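You operate a simulated robot arm through the tools that you are given. There is no shell and no other tool.

The job below is to be done with a simulated robot arm. You get a single attempt, and the scene is never put back.

## Task
Pour about 80 ml of water from the jug into the blue tumbler on the coaster.
Fine: stand the tumbler on the coaster, then pour; jug back on its mat with its lid on. Set down upright: what you pick out, plastic jug.

The check looks at the end state, three seconds after you hand in, the way a careful person would. Anything else that was tipped, shoved, dropped, spilled or broken makes it a failure. A push-on lid holds only when it is set on centred and level and pressed home; a screw cap is set on level and turned clockwise until tight.

## Robot
A 7-joint arm with a two-finger parallel gripper, fixed in place. Base frame: the origin is at the foot of the arm, x ahead of it, y to its left, z up; the work surface is at about z = 850. Lengths are in mm, angles in degrees, forces in N, time in s.
With the tool pointing down near the work surface it reaches from about 280 to 740 mm from the base axis. Its first joint turns from -115.0 to 115.0 degrees. Payload 3.91 kg.
Tool frame: the origin (TCP) lies between the finger pads and is the grasp point; the fingertips stand 30 mm ahead of it; z points along the fingers, y is the line along which they close. The gripper opens to 110 mm. The fingers are 20 mm wide and 10 mm thick; the gripper's body (48 by 112 mm) begins 55 mm behind the TCP.
Orientation is that of the tool frame in the base frame, as [roll, pitch, yaw] about the fixed x, y, z axes, in that order (R = Rz(yaw) Ry(pitch) Rx(roll)). With the fingers straight down and closing along the base's y, the tool's x points along the base's -x, its y along +y and its z along -z.

## Interface
- The arm moves only by the tool jog_arm. Its argument "commands" is a list of rows, each a list of 2 entries, a list of its own where there are three numbers: the shift along the tool's x, y, z in cm, then the turn, a rotation vector about the tool's x, y, z in degrees. In form: [[[x, y, z], [rx, ry, rz]], ...]. A call has 1 to 20 rows; each row shifts and turns the commanded pose from where the row before left it, along the tool's axes as they then stand. "fingers" is the closure in counts, from 0 (fully open) to 255 (shut), set as the call begins (left out, the last holds). A row lasts 0.2 s, in which the tool goes at most 50 mm and 8.6 degrees; a call with a longer step from one row to the next is refused whole, and so is a gripper value outside its range. Where a pose cannot be reached the arm comes as near as it can. A force on the tool above 40 N (or 10 N above the force at the start of the call, whichever is more), or a blocked arm, ends the call early, and 0.2 s more pass. The fingers move at their own pace (about 108 mm/s each) and stop on an object; they squeeze with about 35 N. The grip force told is the motor's: it shows also when the fingers shut on nothing. Time passes only in rows, and 0.2 s behind the last, so rows that do not move let the fingers close. It gives the time, the measured TCP pose, the force on the tool (base axes), the opening and the grip force at its end, in the units of the frame above (readings bear some noise), with the torque about the TCP (base axes, N m) and any sound that the robot's microphone picked up, and new pictures: "views" is both (left out), scene, wrist or none.
- Cameras (640 x 400 px; columns grow to the right, rows downward): "scene" is fixed at [51.2, -652.2, 1663.3]; the picture's right is [0.57, -0.82, 0.00], its down [-0.80, -0.55, -0.25] and it looks along [0.21, 0.14, -0.97] (base axes); focal length 330 px, centre (320, 200). "wrist" rides on the gripper at [72, 17, -103] in the tool frame; the picture's right is [-0.23, 0.97, 0.00], its down [-0.76, -0.18, -0.62] and it looks along [-0.61, -0.14, 0.78] (tool axes); focal length 222 px, centre (320, 200). There is no depth. A picture from a camera that has moved, and an enlarged one, comes with that camera's place and axes in the base frame and with its lens. The place of the scene camera against the robot may be out by one fixed shift of up to 12 mm in any direction.
- raise_lower(by): slides the trunk up (or, below 0, down) by that many mm; the arm rides with it, the base frame stays. It gives what a move gives, with no picture.
- zoom(camera, box): a new picture of the part [left, top, right, bottom] of that camera's present view, enlarged. It takes no simulated time.
- hand_in(): hands the job in; it is judged then, once.

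Places have to be worked out from the pictures, the camera data and where the tool is seen. Open the gripper and draw the arm clear of the work before you hand the job in, unless the task says otherwise.

The tools are called as name(argument=value, ...) on one line, values as JSON. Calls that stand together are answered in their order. jog_arm: Moves the arm, as the interface text tells. Its arguments: {"type":"object","properties":{"commands":{"type":"array"},"fingers":{"type":"number"},"views":{"type":"string","enum":["both","scene","wrist","none"]}},"required":["commands"]} The other tools are called the same way: raise_lower (by) slides the trunk up or down; zoom (camera, box) takes an enlarged picture of a part of a camera's view; hand_in () hands the job in.

At the start:

```text
clock: 0.0
position: [212.4, -480.7, 1245.9]
orientation: [-179.9, 0.1, -180.0]
wrist_force: [-0.4, -0.1, 0.3]
torque: [-0.01, 0.02, 0.0]
width: 109.8
finger_force: 0.1
trunk travel left (down, up): [-875.0, 115.0]
```

scene: 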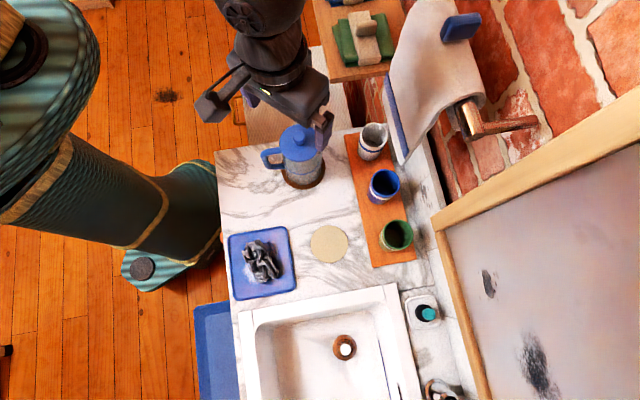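
wrist: 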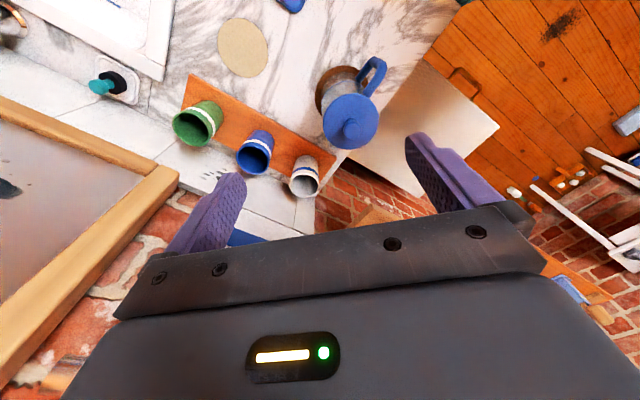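

I'll look closely at the jug, tumblers, coaster and mat before moving anything.

zoom(camera="scene", box=[220, 100, 440, 280])

zoom(camera="wrist", box=[140, 0, 440, 220])

```text
2.22 times, centred on (330, 190) of scene
camera zoom: at [51.2, -652.2, 1663.3], right [0.57, -0.82, 0.0], down [-0.8, -0.55, -0.25], along [0.21, 0.14, -0.97], focal length 732 px, centre (298, 222)
```

zoom: 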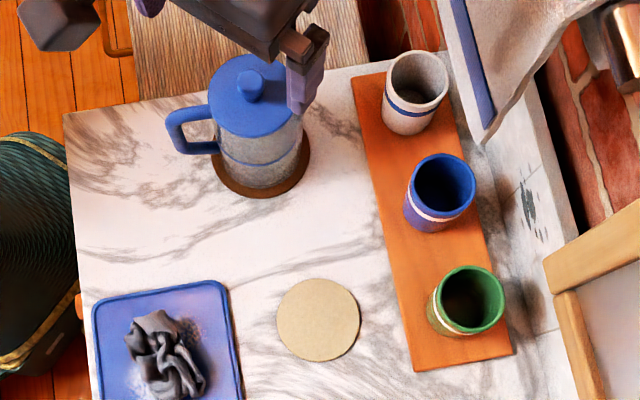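

```text
1.82 times, centred on (290, 110) of wrist
camera zoom: at [139.6, -461.5, 1350.3], right [0.23, 0.97, 0.0], down [0.76, -0.18, 0.62], along [0.61, -0.14, -0.78], focal length 404 px, centre (374, 364)
```

zoom: 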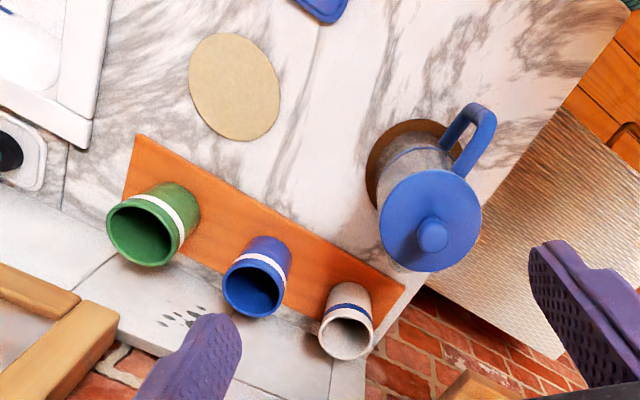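

The counter runs at 45° to the base. My estimates put the blue tumbler near [318,-640], the coaster near [144,-606] and the jug near [255,-452], with the wall about 60 mm behind the tumblers. I'll turn the tool so the fingers close along the tumbler row and move to a better viewpoint.

jog_arm(commands=[[[0, 0, 0], [0, 0, 7.5]], [[0, 0, 0], [0, 0, 7.5]], [[0, 0, 0], [0, 0, 7.5]], [[0, 0, 0], [0, 0, 7.5]], [[0, 0, 0], [0, 0, 7.5]], [[0, 0, 0], [0, 0, 7.5]], [[-2.86, -1.0, 1.5], [0, 0, 0]], [[-2.86, -1.0, 1.5], [0, 0, 0]], [[-2.86, -1.0, 1.5], [0, 0, 0]], [[-2.86, -1.0, 1.5], [0, 0, 0]], [[0, 0, 0], [0, 0, 0]]], fingers=0)

```text
clock: 2.4
position: [265.7, -590.6, 1185.6]
orientation: [180.0, 0.0, 134.9]
wrist_force: [-1.2, 0.9, -0.1]
torque: [-0.01, 0.02, -0.03]
width: 110.1
finger_force: 0.1
trunk travel left (down, up): [-875.0, 115.0]
camera wrist: at [226.0, -524.9, 1291.2], right [0.85, 0.53, 0.0], down [0.41, -0.66, 0.62], along [0.33, -0.53, -0.78], focal length 222 px, centre (320, 200)
```

scene: 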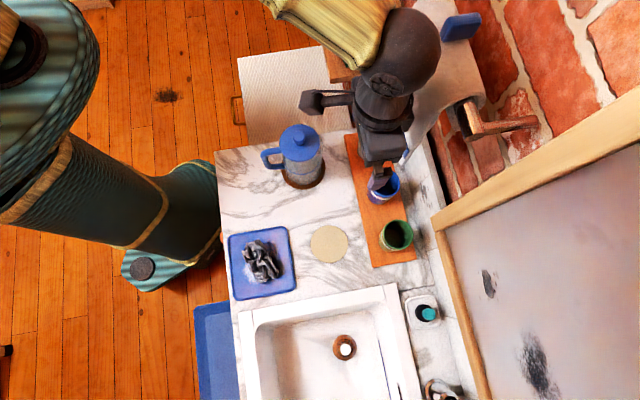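
wrist: 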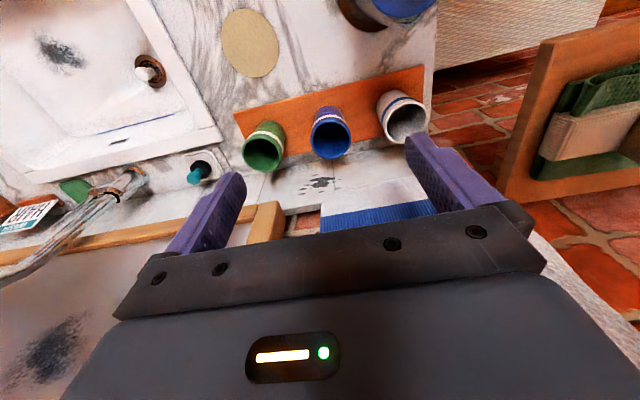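

The wrist view shows a towel hanging beyond the tumblers. I'll zoom to check the clearances near the wall.

zoom(camera="scene", box=[340, 80, 500, 270])

zoom(camera="wrist", box=[200, 0, 480, 240])

```text
2.11 times, centred on (420, 175) of scene
camera zoom: at [51.2, -652.2, 1663.3], right [0.57, -0.82, 0.0], down [-0.8, -0.55, -0.25], along [0.21, 0.14, -0.97], focal length 694 px, centre (110, 253)
```

zoom: 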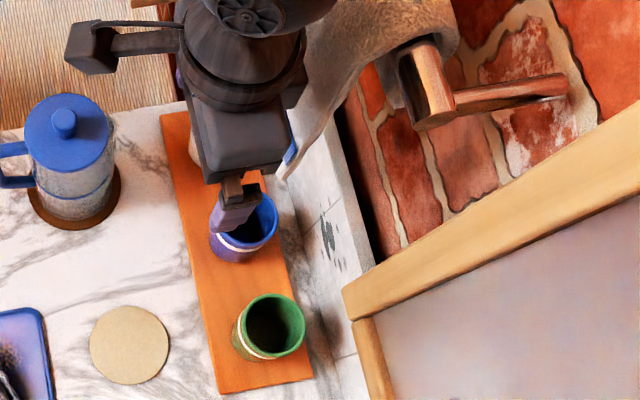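

```text
1.67 times, centred on (340, 120) of wrist
camera zoom: at [226.0, -524.9, 1291.2], right [0.85, 0.53, 0.0], down [0.41, -0.66, 0.62], along [0.33, -0.53, -0.78], focal length 370 px, centre (287, 333)
```

zoom: 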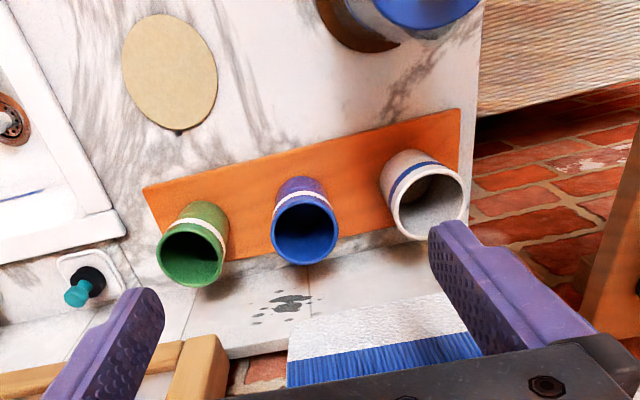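

The towel's lower corner hangs at about z≈1117, directly above the blue tumbler, so a vertical approach would hit it. I'll come in with the tool tilted about 45°, and zoom first to measure the tumbler.

zoom(camera="wrist", box=[230, 75, 430, 200])

zoom(camera="scene", box=[250, 115, 340, 200])

```text
3.20 times, centred on (330, 138) of wrist
camera zoom: at [226.0, -524.9, 1291.2], right [0.85, 0.53, 0.0], down [0.41, -0.66, 0.62], along [0.33, -0.53, -0.78], focal length 711 px, centre (288, 400)
```

zoom: 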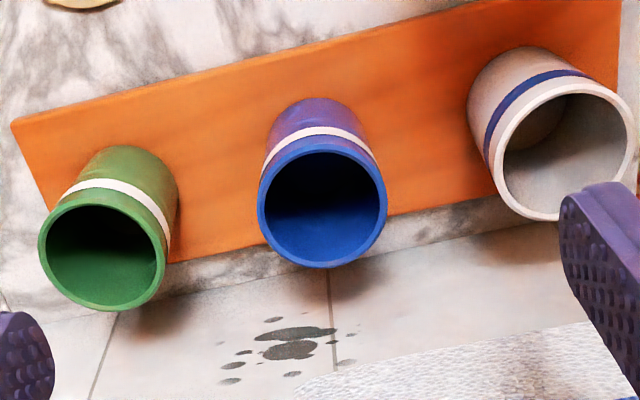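

```text
4.71 times, centred on (295, 158) of scene
camera zoom: at [51.2, -652.2, 1663.3], right [0.57, -0.82, 0.0], down [-0.8, -0.55, -0.25], along [0.21, 0.14, -0.97], focal length 1550 px, centre (438, 400)
```

zoom: 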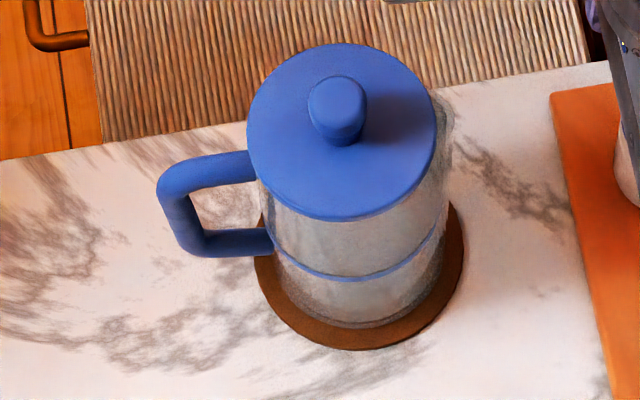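

The blue tumbler's axis is near [317.5,-640.5], its rim about z≈950 and 65 mm across. The jug's axis is near [266,-442] with its lid top around z≈1010. I'll back off from the towel, tilt the tool 45° and move to a pre-grasp pose in front of the tumbler.

jog_arm(commands=[[[4, 0, 0], [0, 0, 0]], [[4, 0, 0], [0, 0, 0]], [[0, 0, 0], [0, -7.5, 0]], [[0, 0, 0], [0, -7.5, 0]], [[0, 0, 0], [0, -7.5, 0]], [[0, 0, 0], [0, -7.5, 0]], [[0, 0, 0], [0, -7.5, 0]], [[0, 0, 0], [0, -7.5, 0]], [[1.74, 0.03, 3.2], [0, 0, 0]], [[1.74, 0.03, 3.2], [0, 0, 0]], [[1.74, 0.03, 3.2], [0, 0, 0]], [[1.74, 0.03, 3.2], [0, 0, 0]], [[1.74, 0.03, 3.2], [0, 0, 0]], [[0, 0, 0], [0, 0, 0]], [[0, 0, 0], [0, 0, 0]]])

```text
clock: 5.6
position: [246.2, -568.7, 1009.8]
orientation: [180.0, 45.0, 134.9]
wrist_force: [0.1, -0.3, -0.9]
torque: [0.0, 0.0, 0.0]
width: 110.1
finger_force: 0.0
out of reach, approached as far as the arm can: row 8
trunk travel left (down, up): [-875.0, 115.0]
camera wrist: at [169.8, -467.3, 1033.5], right [0.8, 0.57, 0.16], down [-0.06, -0.19, 0.98], along [0.59, -0.79, -0.12], focal length 222 px, centre (320, 200)
```

scene: 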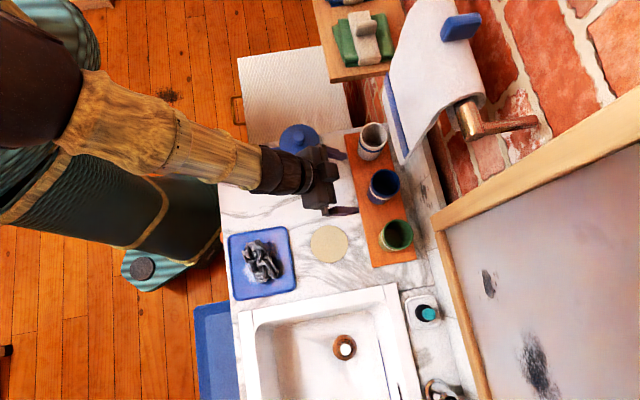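
wrist: 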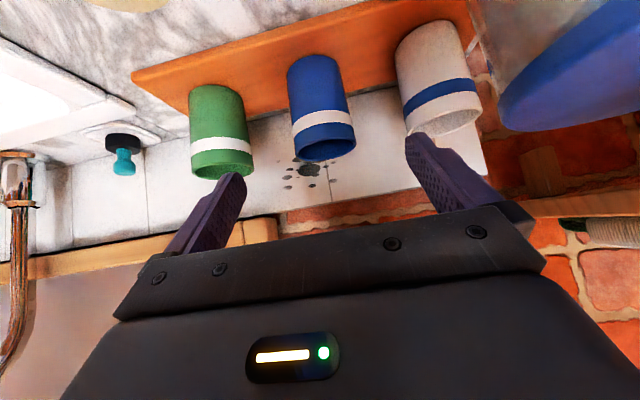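

The pre-grasp pose is right. I'll zoom here to refine the tumbler's position before going in.

zoom(camera="wrist", box=[160, 0, 500, 200])

zoom(camera="scene", box=[260, 110, 420, 270])

```text
1.88 times, centred on (330, 100) of wrist
camera zoom: at [169.8, -467.3, 1033.5], right [0.8, 0.57, 0.16], down [-0.06, -0.19, 0.98], along [0.59, -0.79, -0.12], focal length 418 px, centre (301, 388)
```

zoom: 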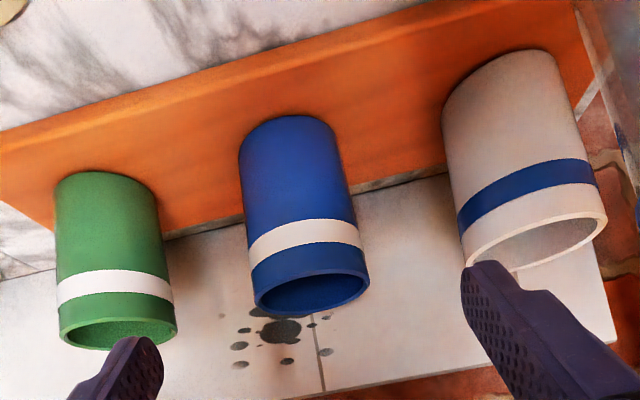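

```text
2.50 times, centred on (340, 190) of scene
camera zoom: at [51.2, -652.2, 1663.3], right [0.57, -0.82, 0.0], down [-0.8, -0.55, -0.25], along [0.21, 0.14, -0.97], focal length 824 px, centre (270, 225)
```

zoom: 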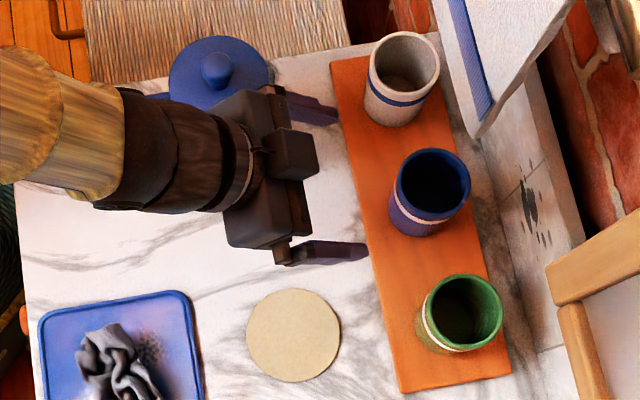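

The tumbler axis is confirmed at e1≈-228, e2≈677, with its rim at z≈950. I'll advance straight along the tool axis to straddle it, fingers open.

jog_arm(commands=[[[0, 0, 3], [0, 0, 0]], [[0, 0, 3], [0, 0, 0]], [[0, 0, 3], [0, 0, 0]], [[0, 0, 2], [0, 0, 0]], [[0, 0, 2], [0, 0, 0]], [[0, 0, 0], [0, 0, 0]]])

```text
clock: 7.0
position: [309.7, -633.5, 921.4]
orientation: [-180.0, 45.0, 135.0]
wrist_force: [-0.9, 0.3, 0.3]
torque: [0.0, -0.03, 0.03]
width: 110.1
finger_force: 0.1
trunk travel left (down, up): [-875.0, 115.0]
camera wrist: at [234.3, -530.7, 943.6], right [0.8, 0.57, 0.16], down [-0.06, -0.19, 0.98], along [0.59, -0.79, -0.12], focal length 222 px, centre (320, 200)
```

scene: 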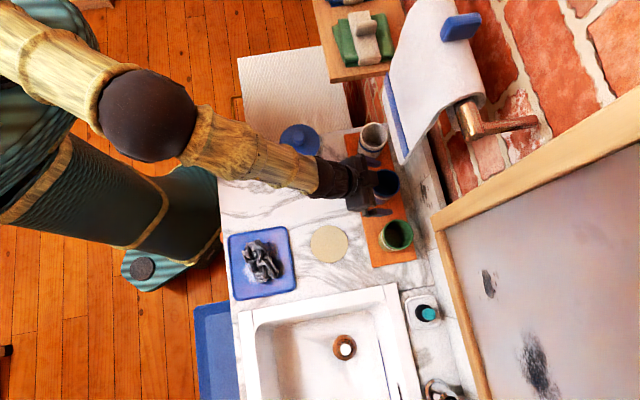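
wrist: 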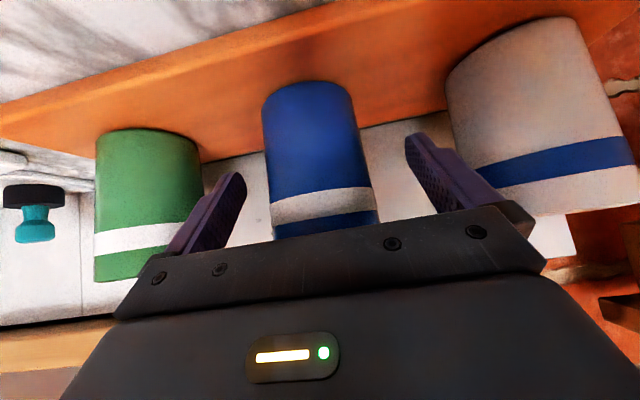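

The fingers straddle the blue tumbler evenly. I'll close them on it.

jog_arm(commands=[[[0, 0, 0], [0, 0, 0]], [[0, 0, 0], [0, 0, 0]], [[0, 0, 0], [0, 0, 0]], [[0, 0, 0], [0, 0, 0]]], fingers=160)

```text
clock: 8.0
position: [309.3, -632.0, 920.6]
orientation: [-180.0, 45.1, 134.9]
wrist_force: [-1.3, 0.1, -0.3]
torque: [0.02, -0.04, -0.03]
width: 62.7
finger_force: 35.1
trunk travel left (down, up): [-875.0, 115.0]
camera wrist: at [234.1, -530.8, 943.6], right [0.8, 0.57, 0.16], down [-0.06, -0.19, 0.98], along [0.59, -0.79, -0.12], focal length 222 px, centre (320, 200)
```

scene: 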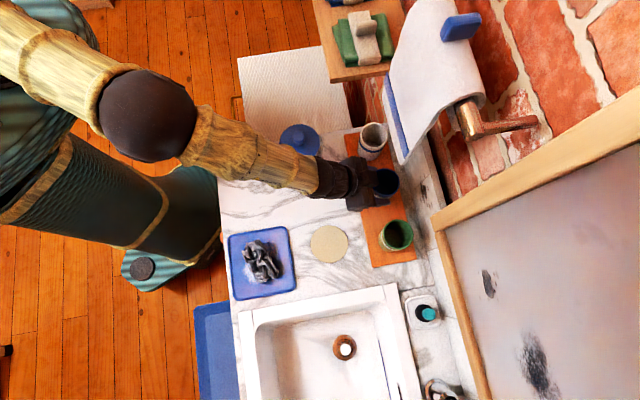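
wrist: 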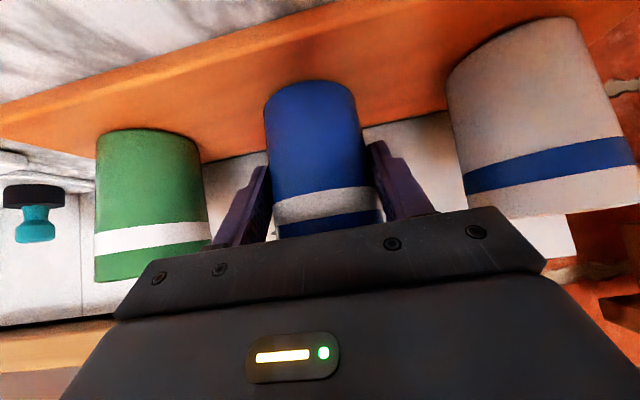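

I have the tumbler held at 62.7 mm with 35 N. I'll lift it straight up 70 mm.

jog_arm(commands=[[[-0.7, 0, -0.7], [0, 0, 0]], [[-0.7, 0, -0.7], [0, 0, 0]], [[-0.7, 0, -0.7], [0, 0, 0]], [[-1.0, 0, -1.0], [0, 0, 0]], [[-1.0, 0, -1.0], [0, 0, 0]], [[-1.0, 0, -1.0], [0, 0, 0]], [[0, 0, 0], [0, 0, 0]], [[0, 0, 0], [0, 0, 0]]])

```text
clock: 9.8
position: [309.9, -634.0, 991.4]
orientation: [180.0, 45.0, 135.0]
wrist_force: [-1.4, -1.0, -1.3]
torque: [-0.04, -0.04, 0.02]
width: 62.8
finger_force: 34.7
trunk travel left (down, up): [-875.0, 115.0]
camera wrist: at [234.9, -531.5, 1014.2], right [0.8, 0.57, 0.16], down [-0.06, -0.2, 0.98], along [0.59, -0.79, -0.12], focal length 222 px, centre (320, 200)
```

scene: 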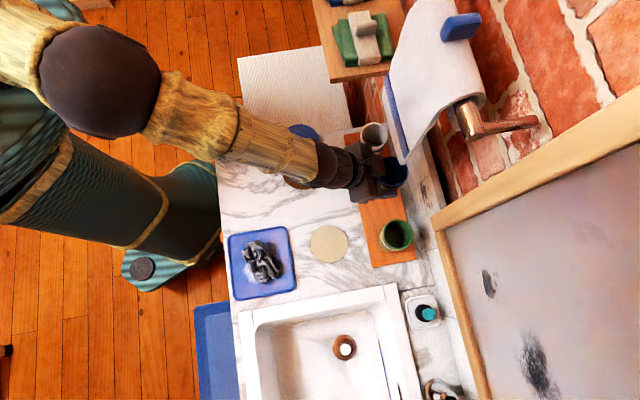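
wrist: 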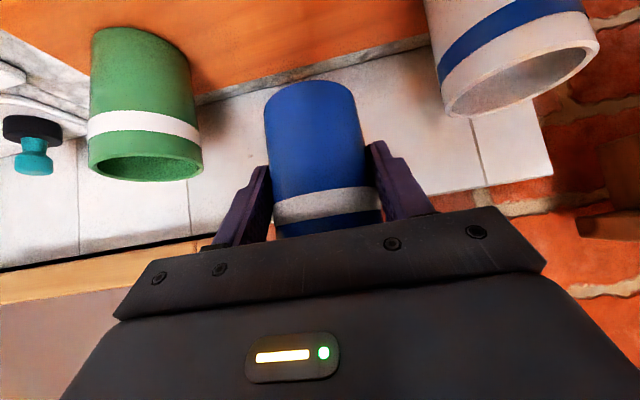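

The tumbler is lifted clean and the scene is undisturbed. I'll carry it over to above the coaster at about [143,-607].

jog_arm(commands=[[[1.739, -1.658, -1.739], [0, 0, 0]], [[1.739, -1.658, -1.739], [0, 0, 0]], [[1.739, -1.658, -1.739], [0, 0, 0]], [[1.739, -1.658, -1.739], [0, 0, 0]], [[1.739, -1.658, -1.739], [0, 0, 0]], [[1.739, -1.658, -1.739], [0, 0, 0]], [[0, 0, 0], [0, 0, 0]], [[0, 0, 0], [0, 0, 0]]])

```text
clock: 11.6
position: [135.4, -598.4, 990.1]
orientation: [180.0, 45.1, 135.0]
wrist_force: [0.1, 0.2, -1.7]
torque: [-0.04, 0.03, -0.03]
width: 62.8
finger_force: 35.0
trunk travel left (down, up): [-875.0, 115.0]
camera wrist: at [59.4, -496.3, 1013.0], right [0.8, 0.57, 0.16], down [-0.06, -0.2, 0.98], along [0.59, -0.79, -0.12], focal length 222 px, centre (320, 200)
```

scene: 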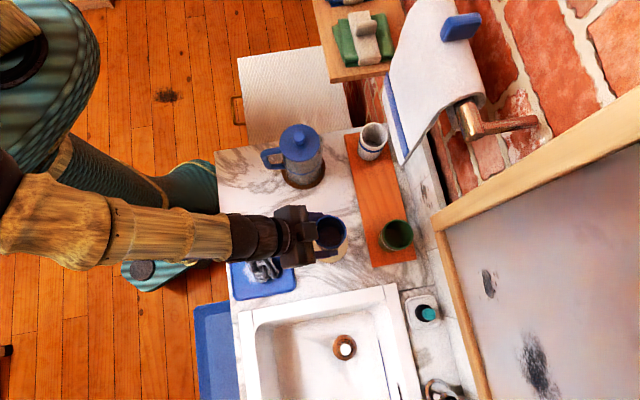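
wrist: 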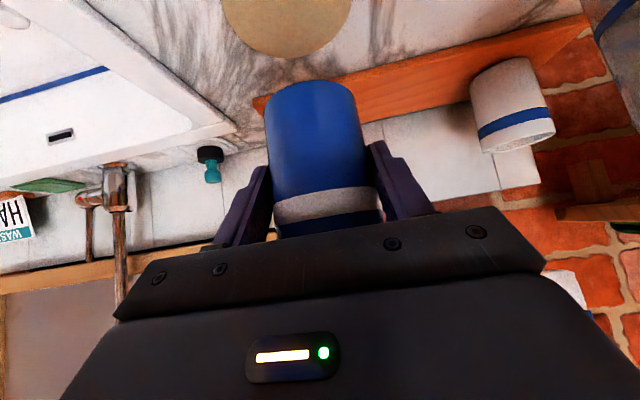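

The tumbler is over the coaster to within a couple of mm. I'll lower it 70 mm with a small trim, then feel for contact.

jog_arm(commands=[[[0.92, -0.1, 1.06], [0, 0, 0]], [[0.99, 0, 0.99], [0, 0, 0]], [[0.99, 0, 0.99], [0, 0, 0]], [[0.99, 0, 0.99], [0, 0, 0]], [[0.99, 0, 0.99], [0, 0, 0]], [[0, 0, 0], [0, 0, 0]], [[0, 0, 0], [0, 0, 0]]])

```text
clock: 13.2
position: [135.0, -600.1, 921.0]
orientation: [180.0, 44.9, 135.0]
wrist_force: [-0.1, -0.2, -1.3]
torque: [0.01, -0.01, 0.01]
width: 63.1
finger_force: 35.1
trunk travel left (down, up): [-875.0, 115.0]
camera wrist: at [59.1, -499.2, 944.3], right [0.8, 0.57, 0.16], down [-0.06, -0.2, 0.98], along [0.59, -0.79, -0.12], focal length 222 px, centre (320, 200)
```

scene: 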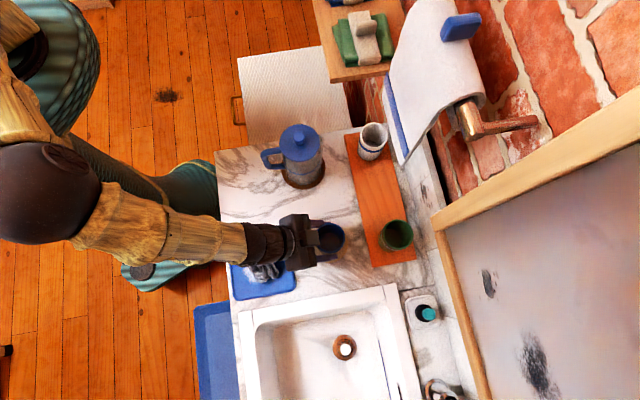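
wrist: 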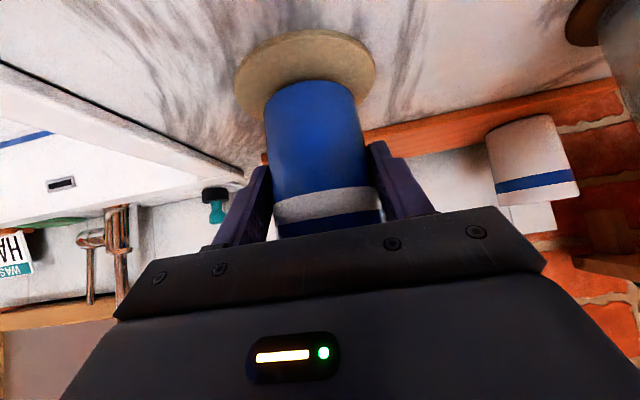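

The tumbler looks centred just above the coaster. I'll lower it in 1.5 mm steps and watch the force.

jog_arm(commands=[[[0.212, 0, 0.212], [0, 0, 0]], [[0.106, 0, 0.106], [0, 0, 0]], [[0.106, 0, 0.106], [0, 0, 0]], [[0.106, 0, 0.106], [0, 0, 0]], [[0, 0, 0], [0, 0, 0]]], views="wrist")

```text
clock: 14.4
position: [135.5, -601.3, 912.4]
orientation: [-180.0, 45.0, 135.0]
wrist_force: [0.4, -0.2, -0.8]
torque: [-0.02, 0.03, 0.01]
width: 62.9
finger_force: 34.8
trunk travel left (down, up): [-875.0, 115.0]
camera wrist: at [59.7, -499.5, 936.5], right [0.8, 0.58, 0.16], down [-0.06, -0.19, 0.98], along [0.59, -0.79, -0.12], focal length 222 px, centre (320, 200)
```

wrist: 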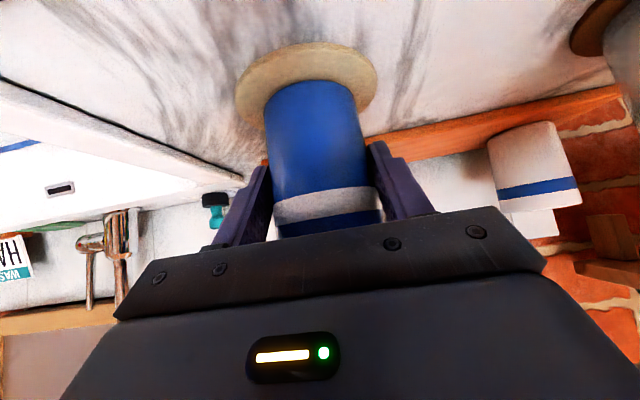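

No contact force yet at TCP z=912. I'll continue down gently.

jog_arm(commands=[[[0.106, 0, 0.106], [0, 0, 0]], [[0.106, 0, 0.106], [0, 0, 0]], [[0, 0, 0], [0, 0, 0]]], views="wrist")

zoom(camera="wrist", box=[220, 20, 420, 145])

```text
clock: 15.2
position: [134.5, -601.5, 912.4]
orientation: [-179.9, 45.2, 135.1]
wrist_force: [-1.0, 1.1, 11.9]
torque: [0.33, -0.13, 0.07]
width: 62.7
finger_force: 34.2
trunk travel left (down, up): [-875.0, 115.0]
camera wrist: at [59.4, -499.3, 935.1], right [0.8, 0.58, 0.16], down [-0.06, -0.19, 0.98], along [0.59, -0.8, -0.12], focal length 222 px, centre (320, 200)
```

wrist: 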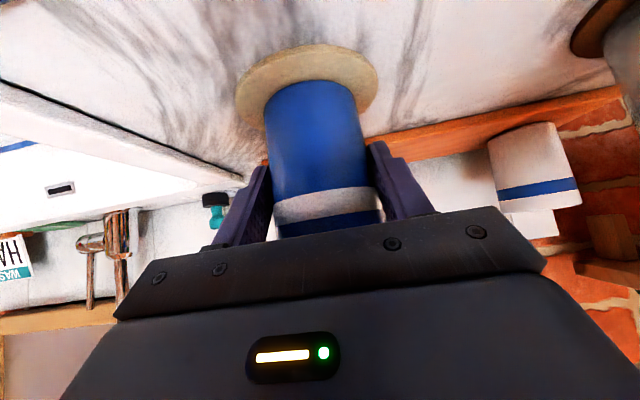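

```text
3.20 times, centred on (320, 82) of wrist
camera zoom: at [59.4, -499.3, 935.1], right [0.8, 0.58, 0.16], down [-0.06, -0.19, 0.98], along [0.59, -0.8, -0.12], focal length 711 px, centre (320, 576)
```

zoom: 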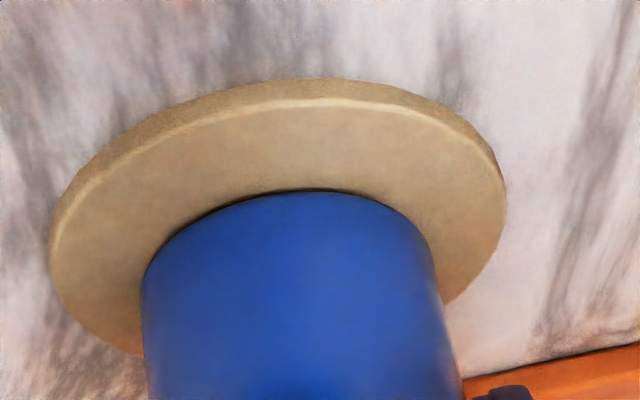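

It made contact at about 12 N, and the tumbler looks concentric with the coaster to within about 2 mm. I'll ease up 1 mm, then open the fingers.

jog_arm(commands=[[[-0.07, 0, -0.07], [0, 0, 0]], [[0, 0, 0], [0, 0, 0]]], views="none")

jog_arm(commands=[[[0, 0, 0], [0, 0, 0]], [[0, 0, 0], [0, 0, 0]], [[0, 0, 0], [0, 0, 0]]], fingers=0, views="wrist")

```text
clock: 15.8
position: [136.0, -601.3, 913.0]
orientation: [-179.8, 45.1, 135.1]
wrist_force: [0.4, -0.5, 9.7]
torque: [0.09, -0.22, -0.01]
width: 63.0
finger_force: 34.5
trunk travel left (down, up): [-875.0, 115.0]
```

```text
clock: 16.6
position: [134.3, -601.1, 911.2]
orientation: [179.9, 45.1, 135.1]
wrist_force: [0.2, -0.3, 0.1]
torque: [0.01, -0.01, -0.03]
width: 110.1
finger_force: 0.0
trunk travel left (down, up): [-875.0, 115.0]
camera wrist: at [59.3, -499.6, 934.7], right [0.8, 0.57, 0.16], down [-0.06, -0.19, 0.98], along [0.59, -0.79, -0.12], focal length 222 px, centre (320, 200)
```

wrist: 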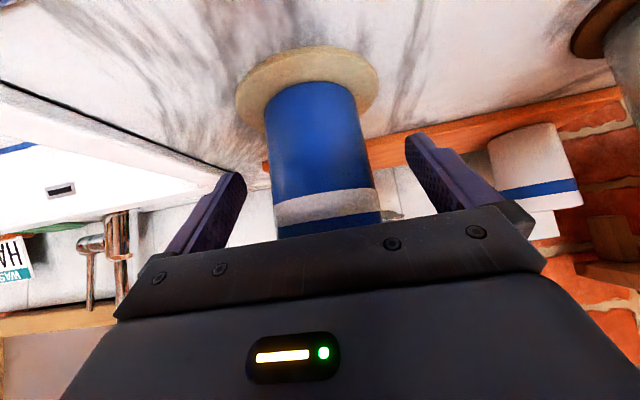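

Released, and the tumbler stands on its coaster. I'll retract along the tool axis and move to a spot in front of the jug for a good look at it.

jog_arm(commands=[[[0, 0, -3], [0, 0, 0]], [[0, 0, -3], [0, 0, 0]], [[0, 0, -3], [0, 0, 0]], [[0, 0, -3], [0, 0, 0]], [[0, 0, -3], [0, 0, 0]], [[2.5, 0, -2.5], [0, 0, 0]], [[2.5, 0, -2.5], [0, 0, 0]], [[0, 0, 0], [0, 7.5, 0]], [[0, 0, 0], [0, 7.5, 0]], [[0, 3.78, 0], [0, 0, 0]], [[0, 3.78, 0], [0, 0, 0]], [[0, 3.78, 0], [0, 0, 0]], [[0, 3.78, 0], [0, 0, 0]], [[0, 3.78, 0], [0, 0, 0]], [[0, 0, 0], [0, 0, 0]], [[0, 0, 0], [0, 0, 0]]])

```text
clock: 20.0
position: [145.7, -340.3, 1016.8]
orientation: [-179.9, 30.0, 135.0]
wrist_force: [0.4, -0.3, -0.2]
torque: [0.0, 0.0, 0.02]
width: 109.8
finger_force: 0.1
trunk travel left (down, up): [-875.0, 115.0]
camera wrist: at [76.6, -245.4, 1071.0], right [0.83, 0.55, 0.11], down [0.12, -0.37, 0.92], along [0.55, -0.75, -0.37], focal length 222 px, centre (320, 200)
```

scene: 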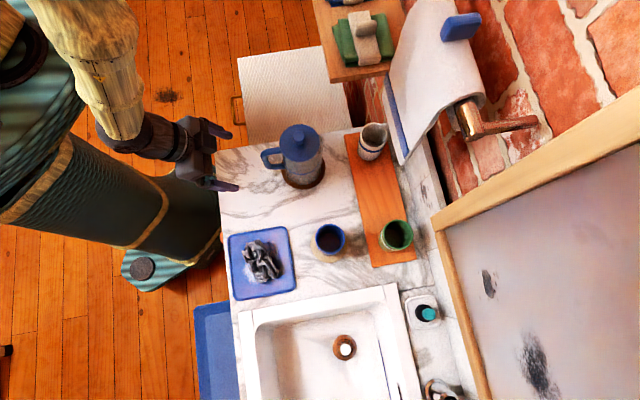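
wrist: 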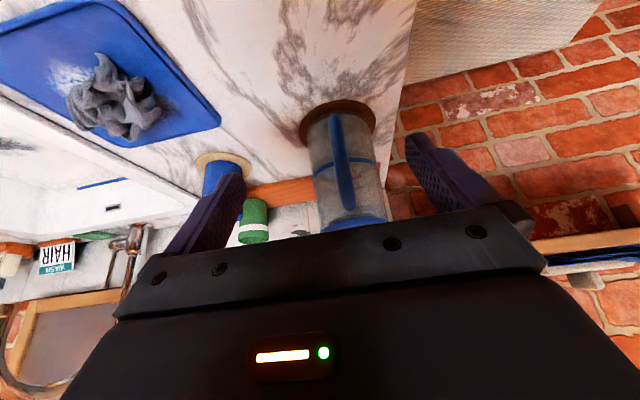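

zoom(camera="wrist", box=[260, 80, 440, 240])

zoom(camera="scene", box=[230, 110, 430, 275])

```text
2.50 times, centred on (350, 160) of wrist
camera zoom: at [76.6, -245.4, 1071.0], right [0.83, 0.55, 0.11], down [0.12, -0.37, 0.92], along [0.55, -0.75, -0.37], focal length 555 px, centre (245, 300)
```

zoom: 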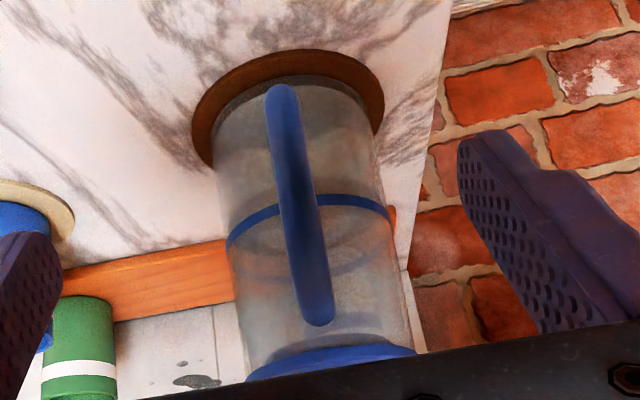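

```text
2.42 times, centred on (330, 192) of scene
camera zoom: at [51.2, -652.2, 1663.3], right [0.57, -0.82, 0.0], down [-0.8, -0.55, -0.25], along [0.21, 0.14, -0.97], focal length 799 px, centre (296, 218)
```

zoom: 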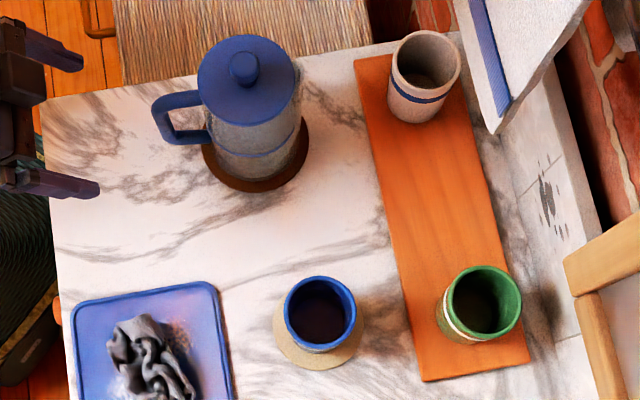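

The tumbler sits on the coaster. The jug is clear plastic with a flat blue lid and knob, and a D handle toward the robot with a hole roughly 27 mm by 77 mm. I'll go vertical above the lid to locate the knob.

jog_arm(commands=[[[-1.833, 0, -3.175], [0, 0, 0]], [[-1.833, 0, -3.175], [0, 0, 0]], [[-1.833, 0, -3.175], [0, 0, 0]], [[0, 0, 0], [0, 7.5, 0]], [[0, 0, 0], [0, 7.5, 0]], [[0, 0, 0], [0, 7.5, 0]], [[0, 0, 0], [0, 7.5, 0]], [[-3.92, 0.33, 0], [0, 0, 0]], [[-3.92, 0.33, 0], [0, 0, 0]], [[-3.92, 0.33, 0], [0, 0, 0]], [[-3.92, 0.33, 0], [0, 0, 0]], [[0, 0, 0], [0, 0, 0]], [[0, 0, 0], [0, 0, 0]]])

```text
clock: 22.8
position: [270.1, -451.3, 1136.0]
orientation: [178.9, 4.5, 135.2]
wrist_force: [0.2, -0.5, -0.9]
torque: [0.0, -0.01, 0.03]
width: 109.9
finger_force: 0.0
out of reach, approached as far as the arm can: row 1, 2, 5, 6
trunk travel left (down, up): [-875.0, 115.0]
camera wrist: at [223.8, -381.8, 1234.8], right [0.85, 0.53, 0.04], down [0.37, -0.63, 0.68], along [0.38, -0.56, -0.73], focal length 222 px, centre (320, 200)
```

scene: 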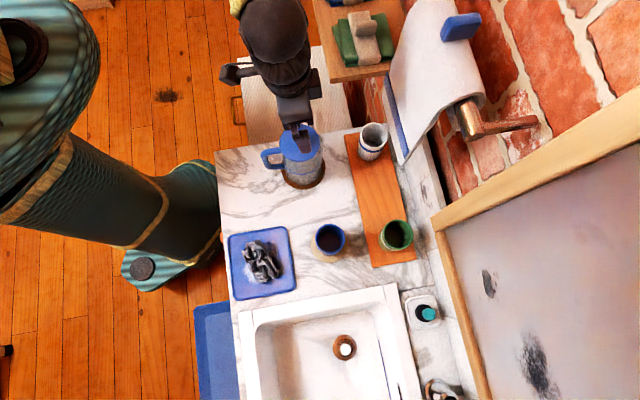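
wrist: 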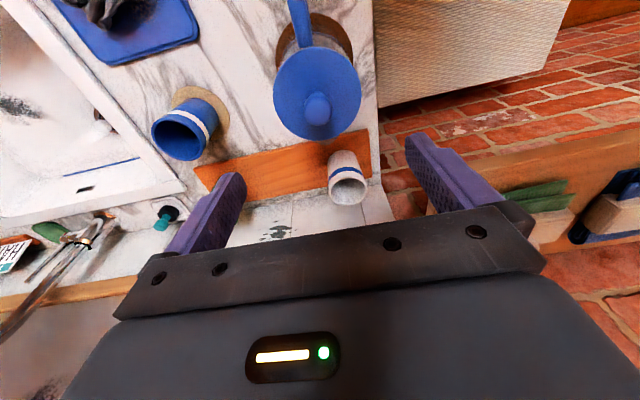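

The tool reads 4.5° short of vertical, so I'll let it settle and check whether it's still catching up.

jog_arm(commands=[[[0, 0, 0], [0, 0, 0]], [[0, 0, 0], [0, 0, 0]], [[0, 0, 0], [0, 0, 0]], [[0, 0, 0], [0, 0, 0]]], views="wrist")

zoom(camera="wrist", box=[230, 0, 430, 160])

zoom(camera="scene", box=[210, 0, 420, 200])

```text
clock: 23.8
position: [269.2, -450.9, 1135.1]
orientation: [179.0, 4.7, 135.2]
wrist_force: [-0.4, 0.1, 0.3]
torque: [0.03, 0.02, 0.0]
width: 110.0
finger_force: 0.0
trunk travel left (down, up): [-875.0, 115.0]
camera wrist: at [223.2, -381.5, 1235.0], right [0.85, 0.53, 0.03], down [0.37, -0.63, 0.68], along [0.38, -0.56, -0.73], focal length 222 px, centre (320, 200)
```

wrist: 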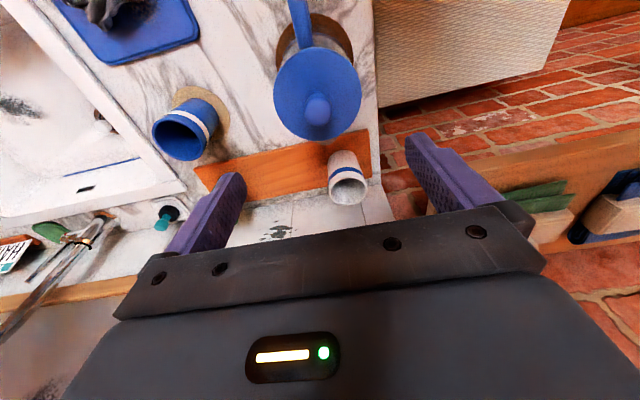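

```text
2.50 times, centred on (330, 80) of wrist
camera zoom: at [223.2, -381.5, 1235.0], right [0.85, 0.53, 0.03], down [0.37, -0.63, 0.68], along [0.38, -0.56, -0.73], focal length 555 px, centre (295, 500)
```

zoom: 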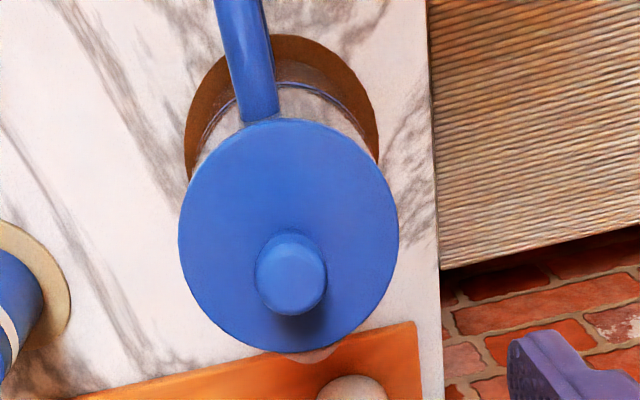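

```text
2.00 times, centred on (315, 100) of scene
camera zoom: at [51.2, -652.2, 1663.3], right [0.57, -0.82, 0.0], down [-0.8, -0.55, -0.25], along [0.21, 0.14, -0.97], focal length 659 px, centre (330, 400)
```

zoom: 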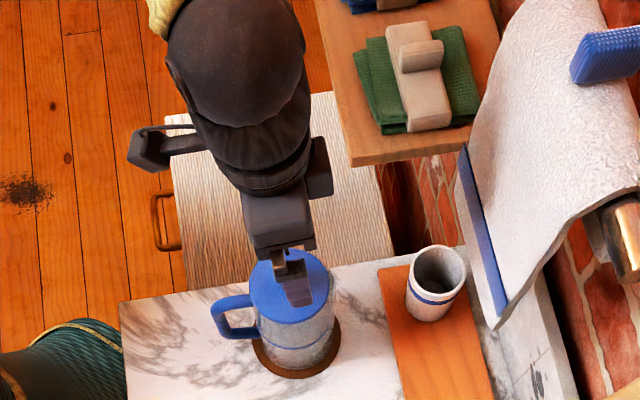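

It has settled 4.7° off vertical, so I'll correct that. From both views the lid axis is about [268,-441.5], the lid top z≈1001 and the knob top z≈1034, about 26 mm across. I'll square up and come down to 25 mm above grasp height to check alignment.

jog_arm(commands=[[[0, 0, 0], [1.0, 4.7, -0.2]], [[0, 0, 0], [0, 0, 0]], [[0.75, 0.58, 2.0], [0, 0, 0]], [[0, 0, 2.0], [0, 0, 0]], [[0, 0, 2.0], [0, 0, 0]], [[0, 0, 1.5], [0, 0, 0]], [[0, 0, 0], [0, 0, 0]], [[0, 0, 0], [0, 0, 0]]])

```text
clock: 25.6
position: [268.4, -441.9, 1062.0]
orientation: [180.0, 0.0, 135.5]
wrist_force: [0.5, -0.5, 0.1]
torque: [-0.01, 0.01, -0.04]
width: 109.9
finger_force: 0.0
trunk travel left (down, up): [-875.0, 115.0]
camera wrist: at [229.5, -377.6, 1165.8], right [0.85, 0.53, 0.0], down [0.42, -0.66, 0.62], along [0.33, -0.53, -0.78], focal length 222 px, centre (320, 200)
```

scene: 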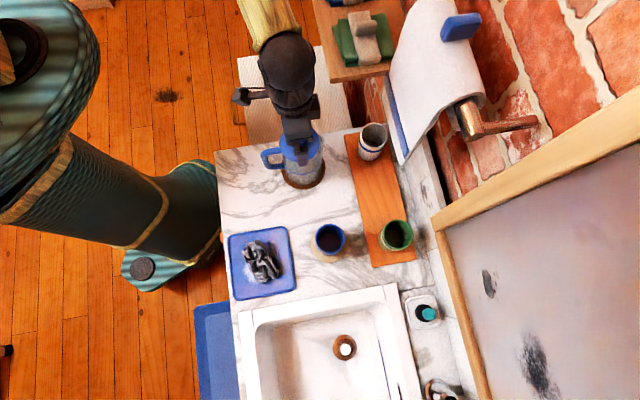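
wrist: 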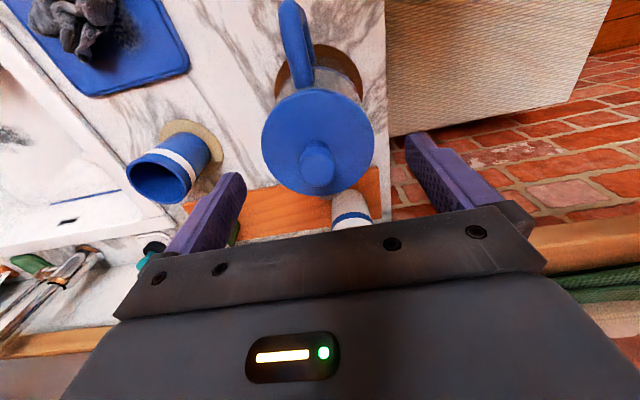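

I'll zoom in to check the knob's alignment with the grasp axis, which should project to about (320,165) at knob height.

zoom(camera="wrist", box=[240, 80, 400, 200])

zoom(camera="scene", box=[240, 90, 360, 200])

```text
3.33 times, centred on (320, 140) of wrist
camera zoom: at [229.5, -377.6, 1165.8], right [0.85, 0.53, 0.0], down [0.42, -0.66, 0.62], along [0.33, -0.53, -0.78], focal length 740 px, centre (320, 400)
```

zoom: 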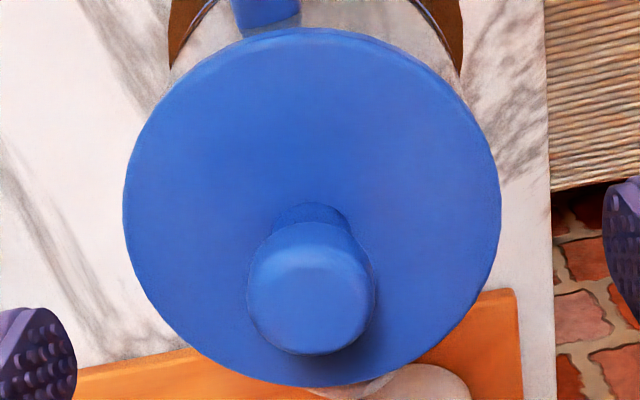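

```text
3.64 times, centred on (300, 145) of scene
camera zoom: at [51.2, -652.2, 1663.3], right [0.57, -0.82, 0.0], down [-0.8, -0.55, -0.25], along [0.21, 0.14, -0.97], focal length 1198 px, centre (393, 400)
```

zoom: 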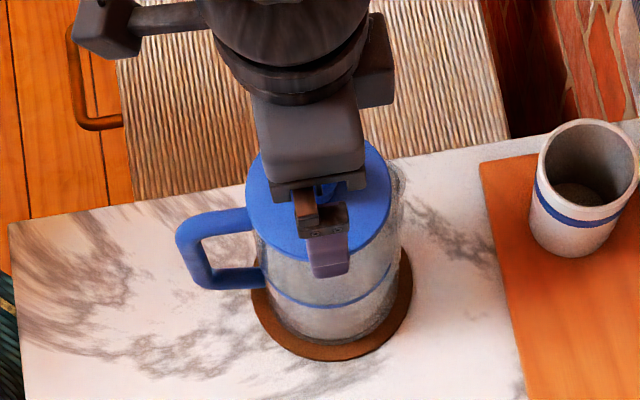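

The knob is about 1.8 mm toward -y of the tool. I'll trim that and descend 27 mm so the fingertips stop about 4 mm above the lid.

jog_arm(commands=[[[0.04, -0.18, 0], [0, 0, 0]], [[0, 0, 1.0], [0, 0, 0]], [[0, 0, 1.0], [0, 0, 0]], [[0, 0, 0.7], [0, 0, 0]], [[0, 0, 0], [0, 0, 0]], [[0, 0, 0], [0, 0, 0]]])

zoom(camera="wrist", box=[200, 60, 440, 240])

```text
clock: 27.0
position: [266.8, -442.9, 1035.3]
orientation: [179.9, -0.1, 135.5]
wrist_force: [-0.3, 0.2, 0.4]
torque: [-0.03, 0.01, 0.02]
width: 110.3
finger_force: 0.1
trunk travel left (down, up): [-875.0, 115.0]
camera wrist: at [227.4, -378.3, 1139.6], right [0.85, 0.53, 0.0], down [0.42, -0.66, 0.62], along [0.33, -0.53, -0.78], focal length 222 px, centre (320, 200)
```

scene: 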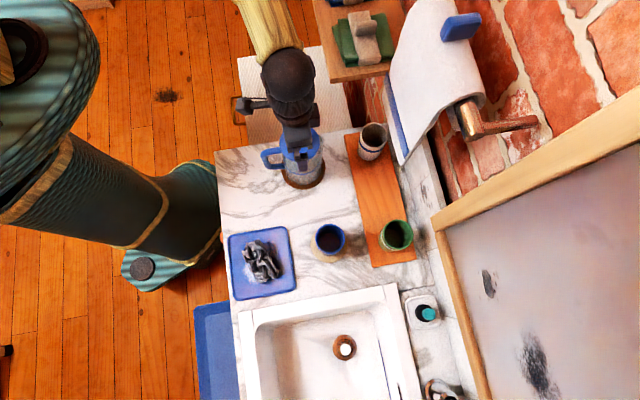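
wrist: 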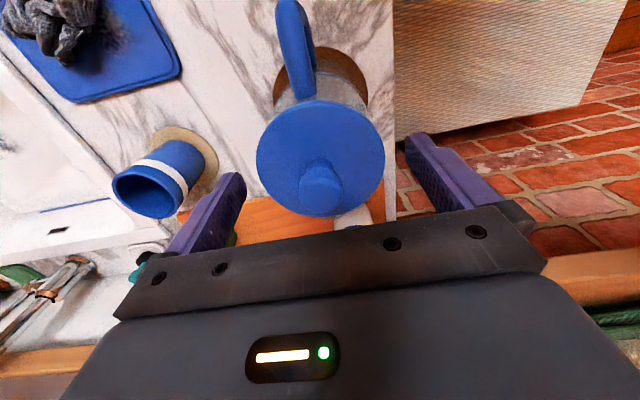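

```text
2.22 times, centred on (320, 150) of wrist
camera zoom: at [227.4, -378.3, 1139.6], right [0.85, 0.53, 0.0], down [0.42, -0.66, 0.62], along [0.33, -0.53, -0.78], focal length 494 px, centre (320, 311)
```

zoom: 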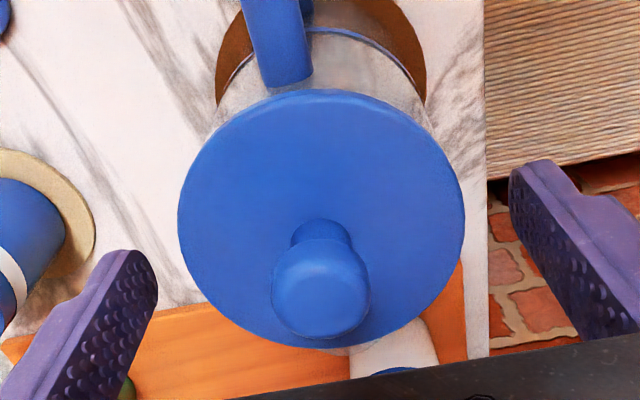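

The knob is centred between the fingers now. I'll close on it.

jog_arm(commands=[[[0, 0, 0], [0, 0, 0]], [[0, 0, 0], [0, 0, 0]], [[0, 0, 0], [0, 0, 0]], [[0, 0, 0], [0, 0, 0]]], fingers=225, views="wrist")

zoom(camera="wrist", box=[200, 60, 440, 240])

```text
clock: 28.0
position: [266.2, -444.6, 1035.7]
orientation: [180.0, -0.1, 135.4]
wrist_force: [-0.8, 0.5, -0.2]
torque: [-0.01, 0.04, -0.02]
width: 84.8
finger_force: 34.8
trunk travel left (down, up): [-875.0, 115.0]
camera wrist: at [227.4, -378.2, 1139.6], right [0.85, 0.53, 0.0], down [0.42, -0.66, 0.62], along [0.33, -0.53, -0.78], focal length 222 px, centre (320, 200)
```

wrist: 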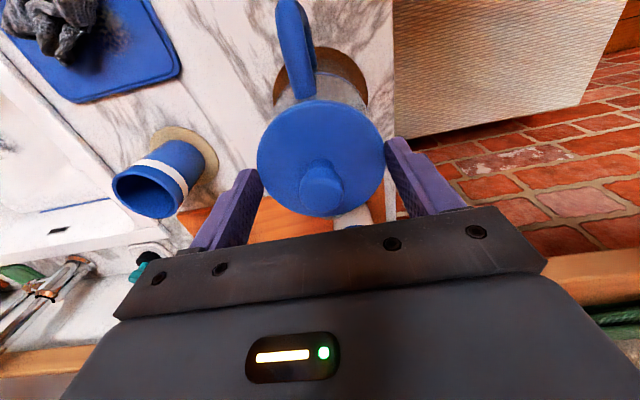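

```text
2.22 times, centred on (320, 150) of wrist
camera zoom: at [227.4, -378.2, 1139.6], right [0.85, 0.53, 0.0], down [0.42, -0.66, 0.62], along [0.33, -0.53, -0.78], focal length 494 px, centre (320, 311)
```

zoom: 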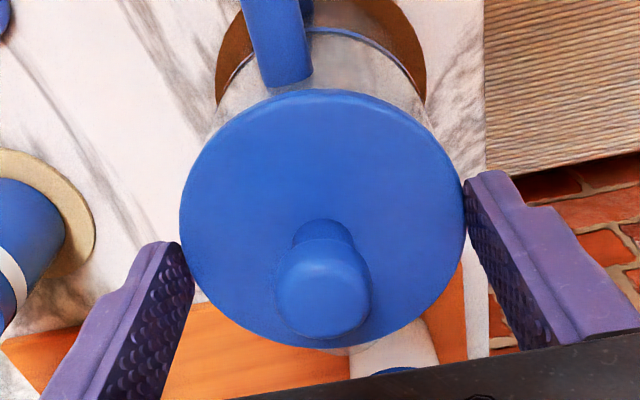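

The fingers stopped at 84.8 mm, so they closed on the lid's rim: the lid top is higher than I estimated, about z≈1010. I'll open, rise 12 mm and take the knob instead.

jog_arm(commands=[[[0, 0, 0], [0, 0, 0]], [[0, 0, 0], [0, 0, 0]], [[0, 0, -0.6], [0, 0, 0]], [[0, 0, -0.6], [0, 0, 0]], [[0, 0, 0], [0, 0, 0]]], fingers=0, views="none")

jog_arm(commands=[[[0, 0, 0], [0, 0, 0]], [[0, 0, 0], [0, 0, 0]], [[0, 0, 0], [0, 0, 0]], [[0, 0, 0], [0, 0, 0]]], fingers=120, views="wrist")

zoom(camera="wrist", box=[200, 60, 440, 240])

```text
clock: 29.2
position: [266.2, -443.4, 1048.9]
orientation: [179.9, -0.2, 135.4]
wrist_force: [0.5, -0.3, 0.4]
torque: [-0.01, -0.02, 0.01]
width: 110.0
finger_force: 0.1
trunk travel left (down, up): [-875.0, 115.0]
```

```text
clock: 30.2
position: [266.2, -443.1, 1049.1]
orientation: [-180.0, -0.1, 135.4]
wrist_force: [-0.1, -0.5, -0.1]
torque: [-0.02, 0.0, 0.02]
width: 58.0
finger_force: 0.1
trunk travel left (down, up): [-875.0, 115.0]
camera wrist: at [226.7, -378.0, 1152.4], right [0.85, 0.53, 0.0], down [0.42, -0.66, 0.62], along [0.33, -0.53, -0.78], focal length 222 px, centre (320, 200)
```

wrist: 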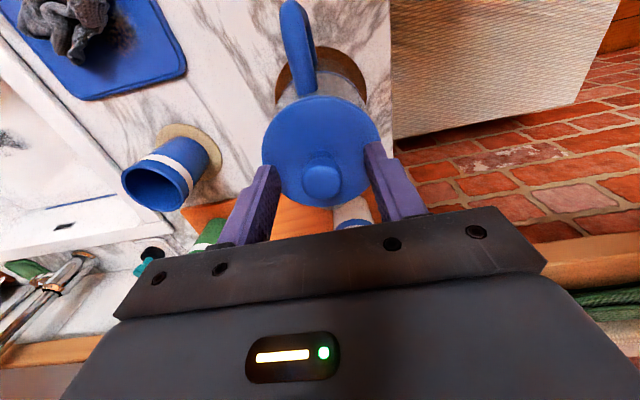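

```text
2.22 times, centred on (320, 150) of wrist
camera zoom: at [226.7, -378.0, 1152.4], right [0.85, 0.53, 0.0], down [0.42, -0.66, 0.62], along [0.33, -0.53, -0.78], focal length 494 px, centre (320, 311)
```

zoom: 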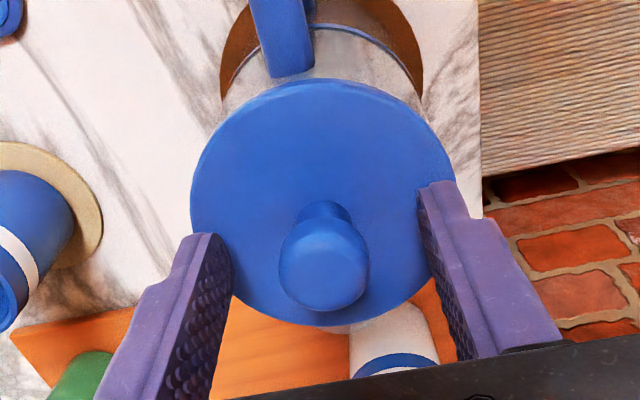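

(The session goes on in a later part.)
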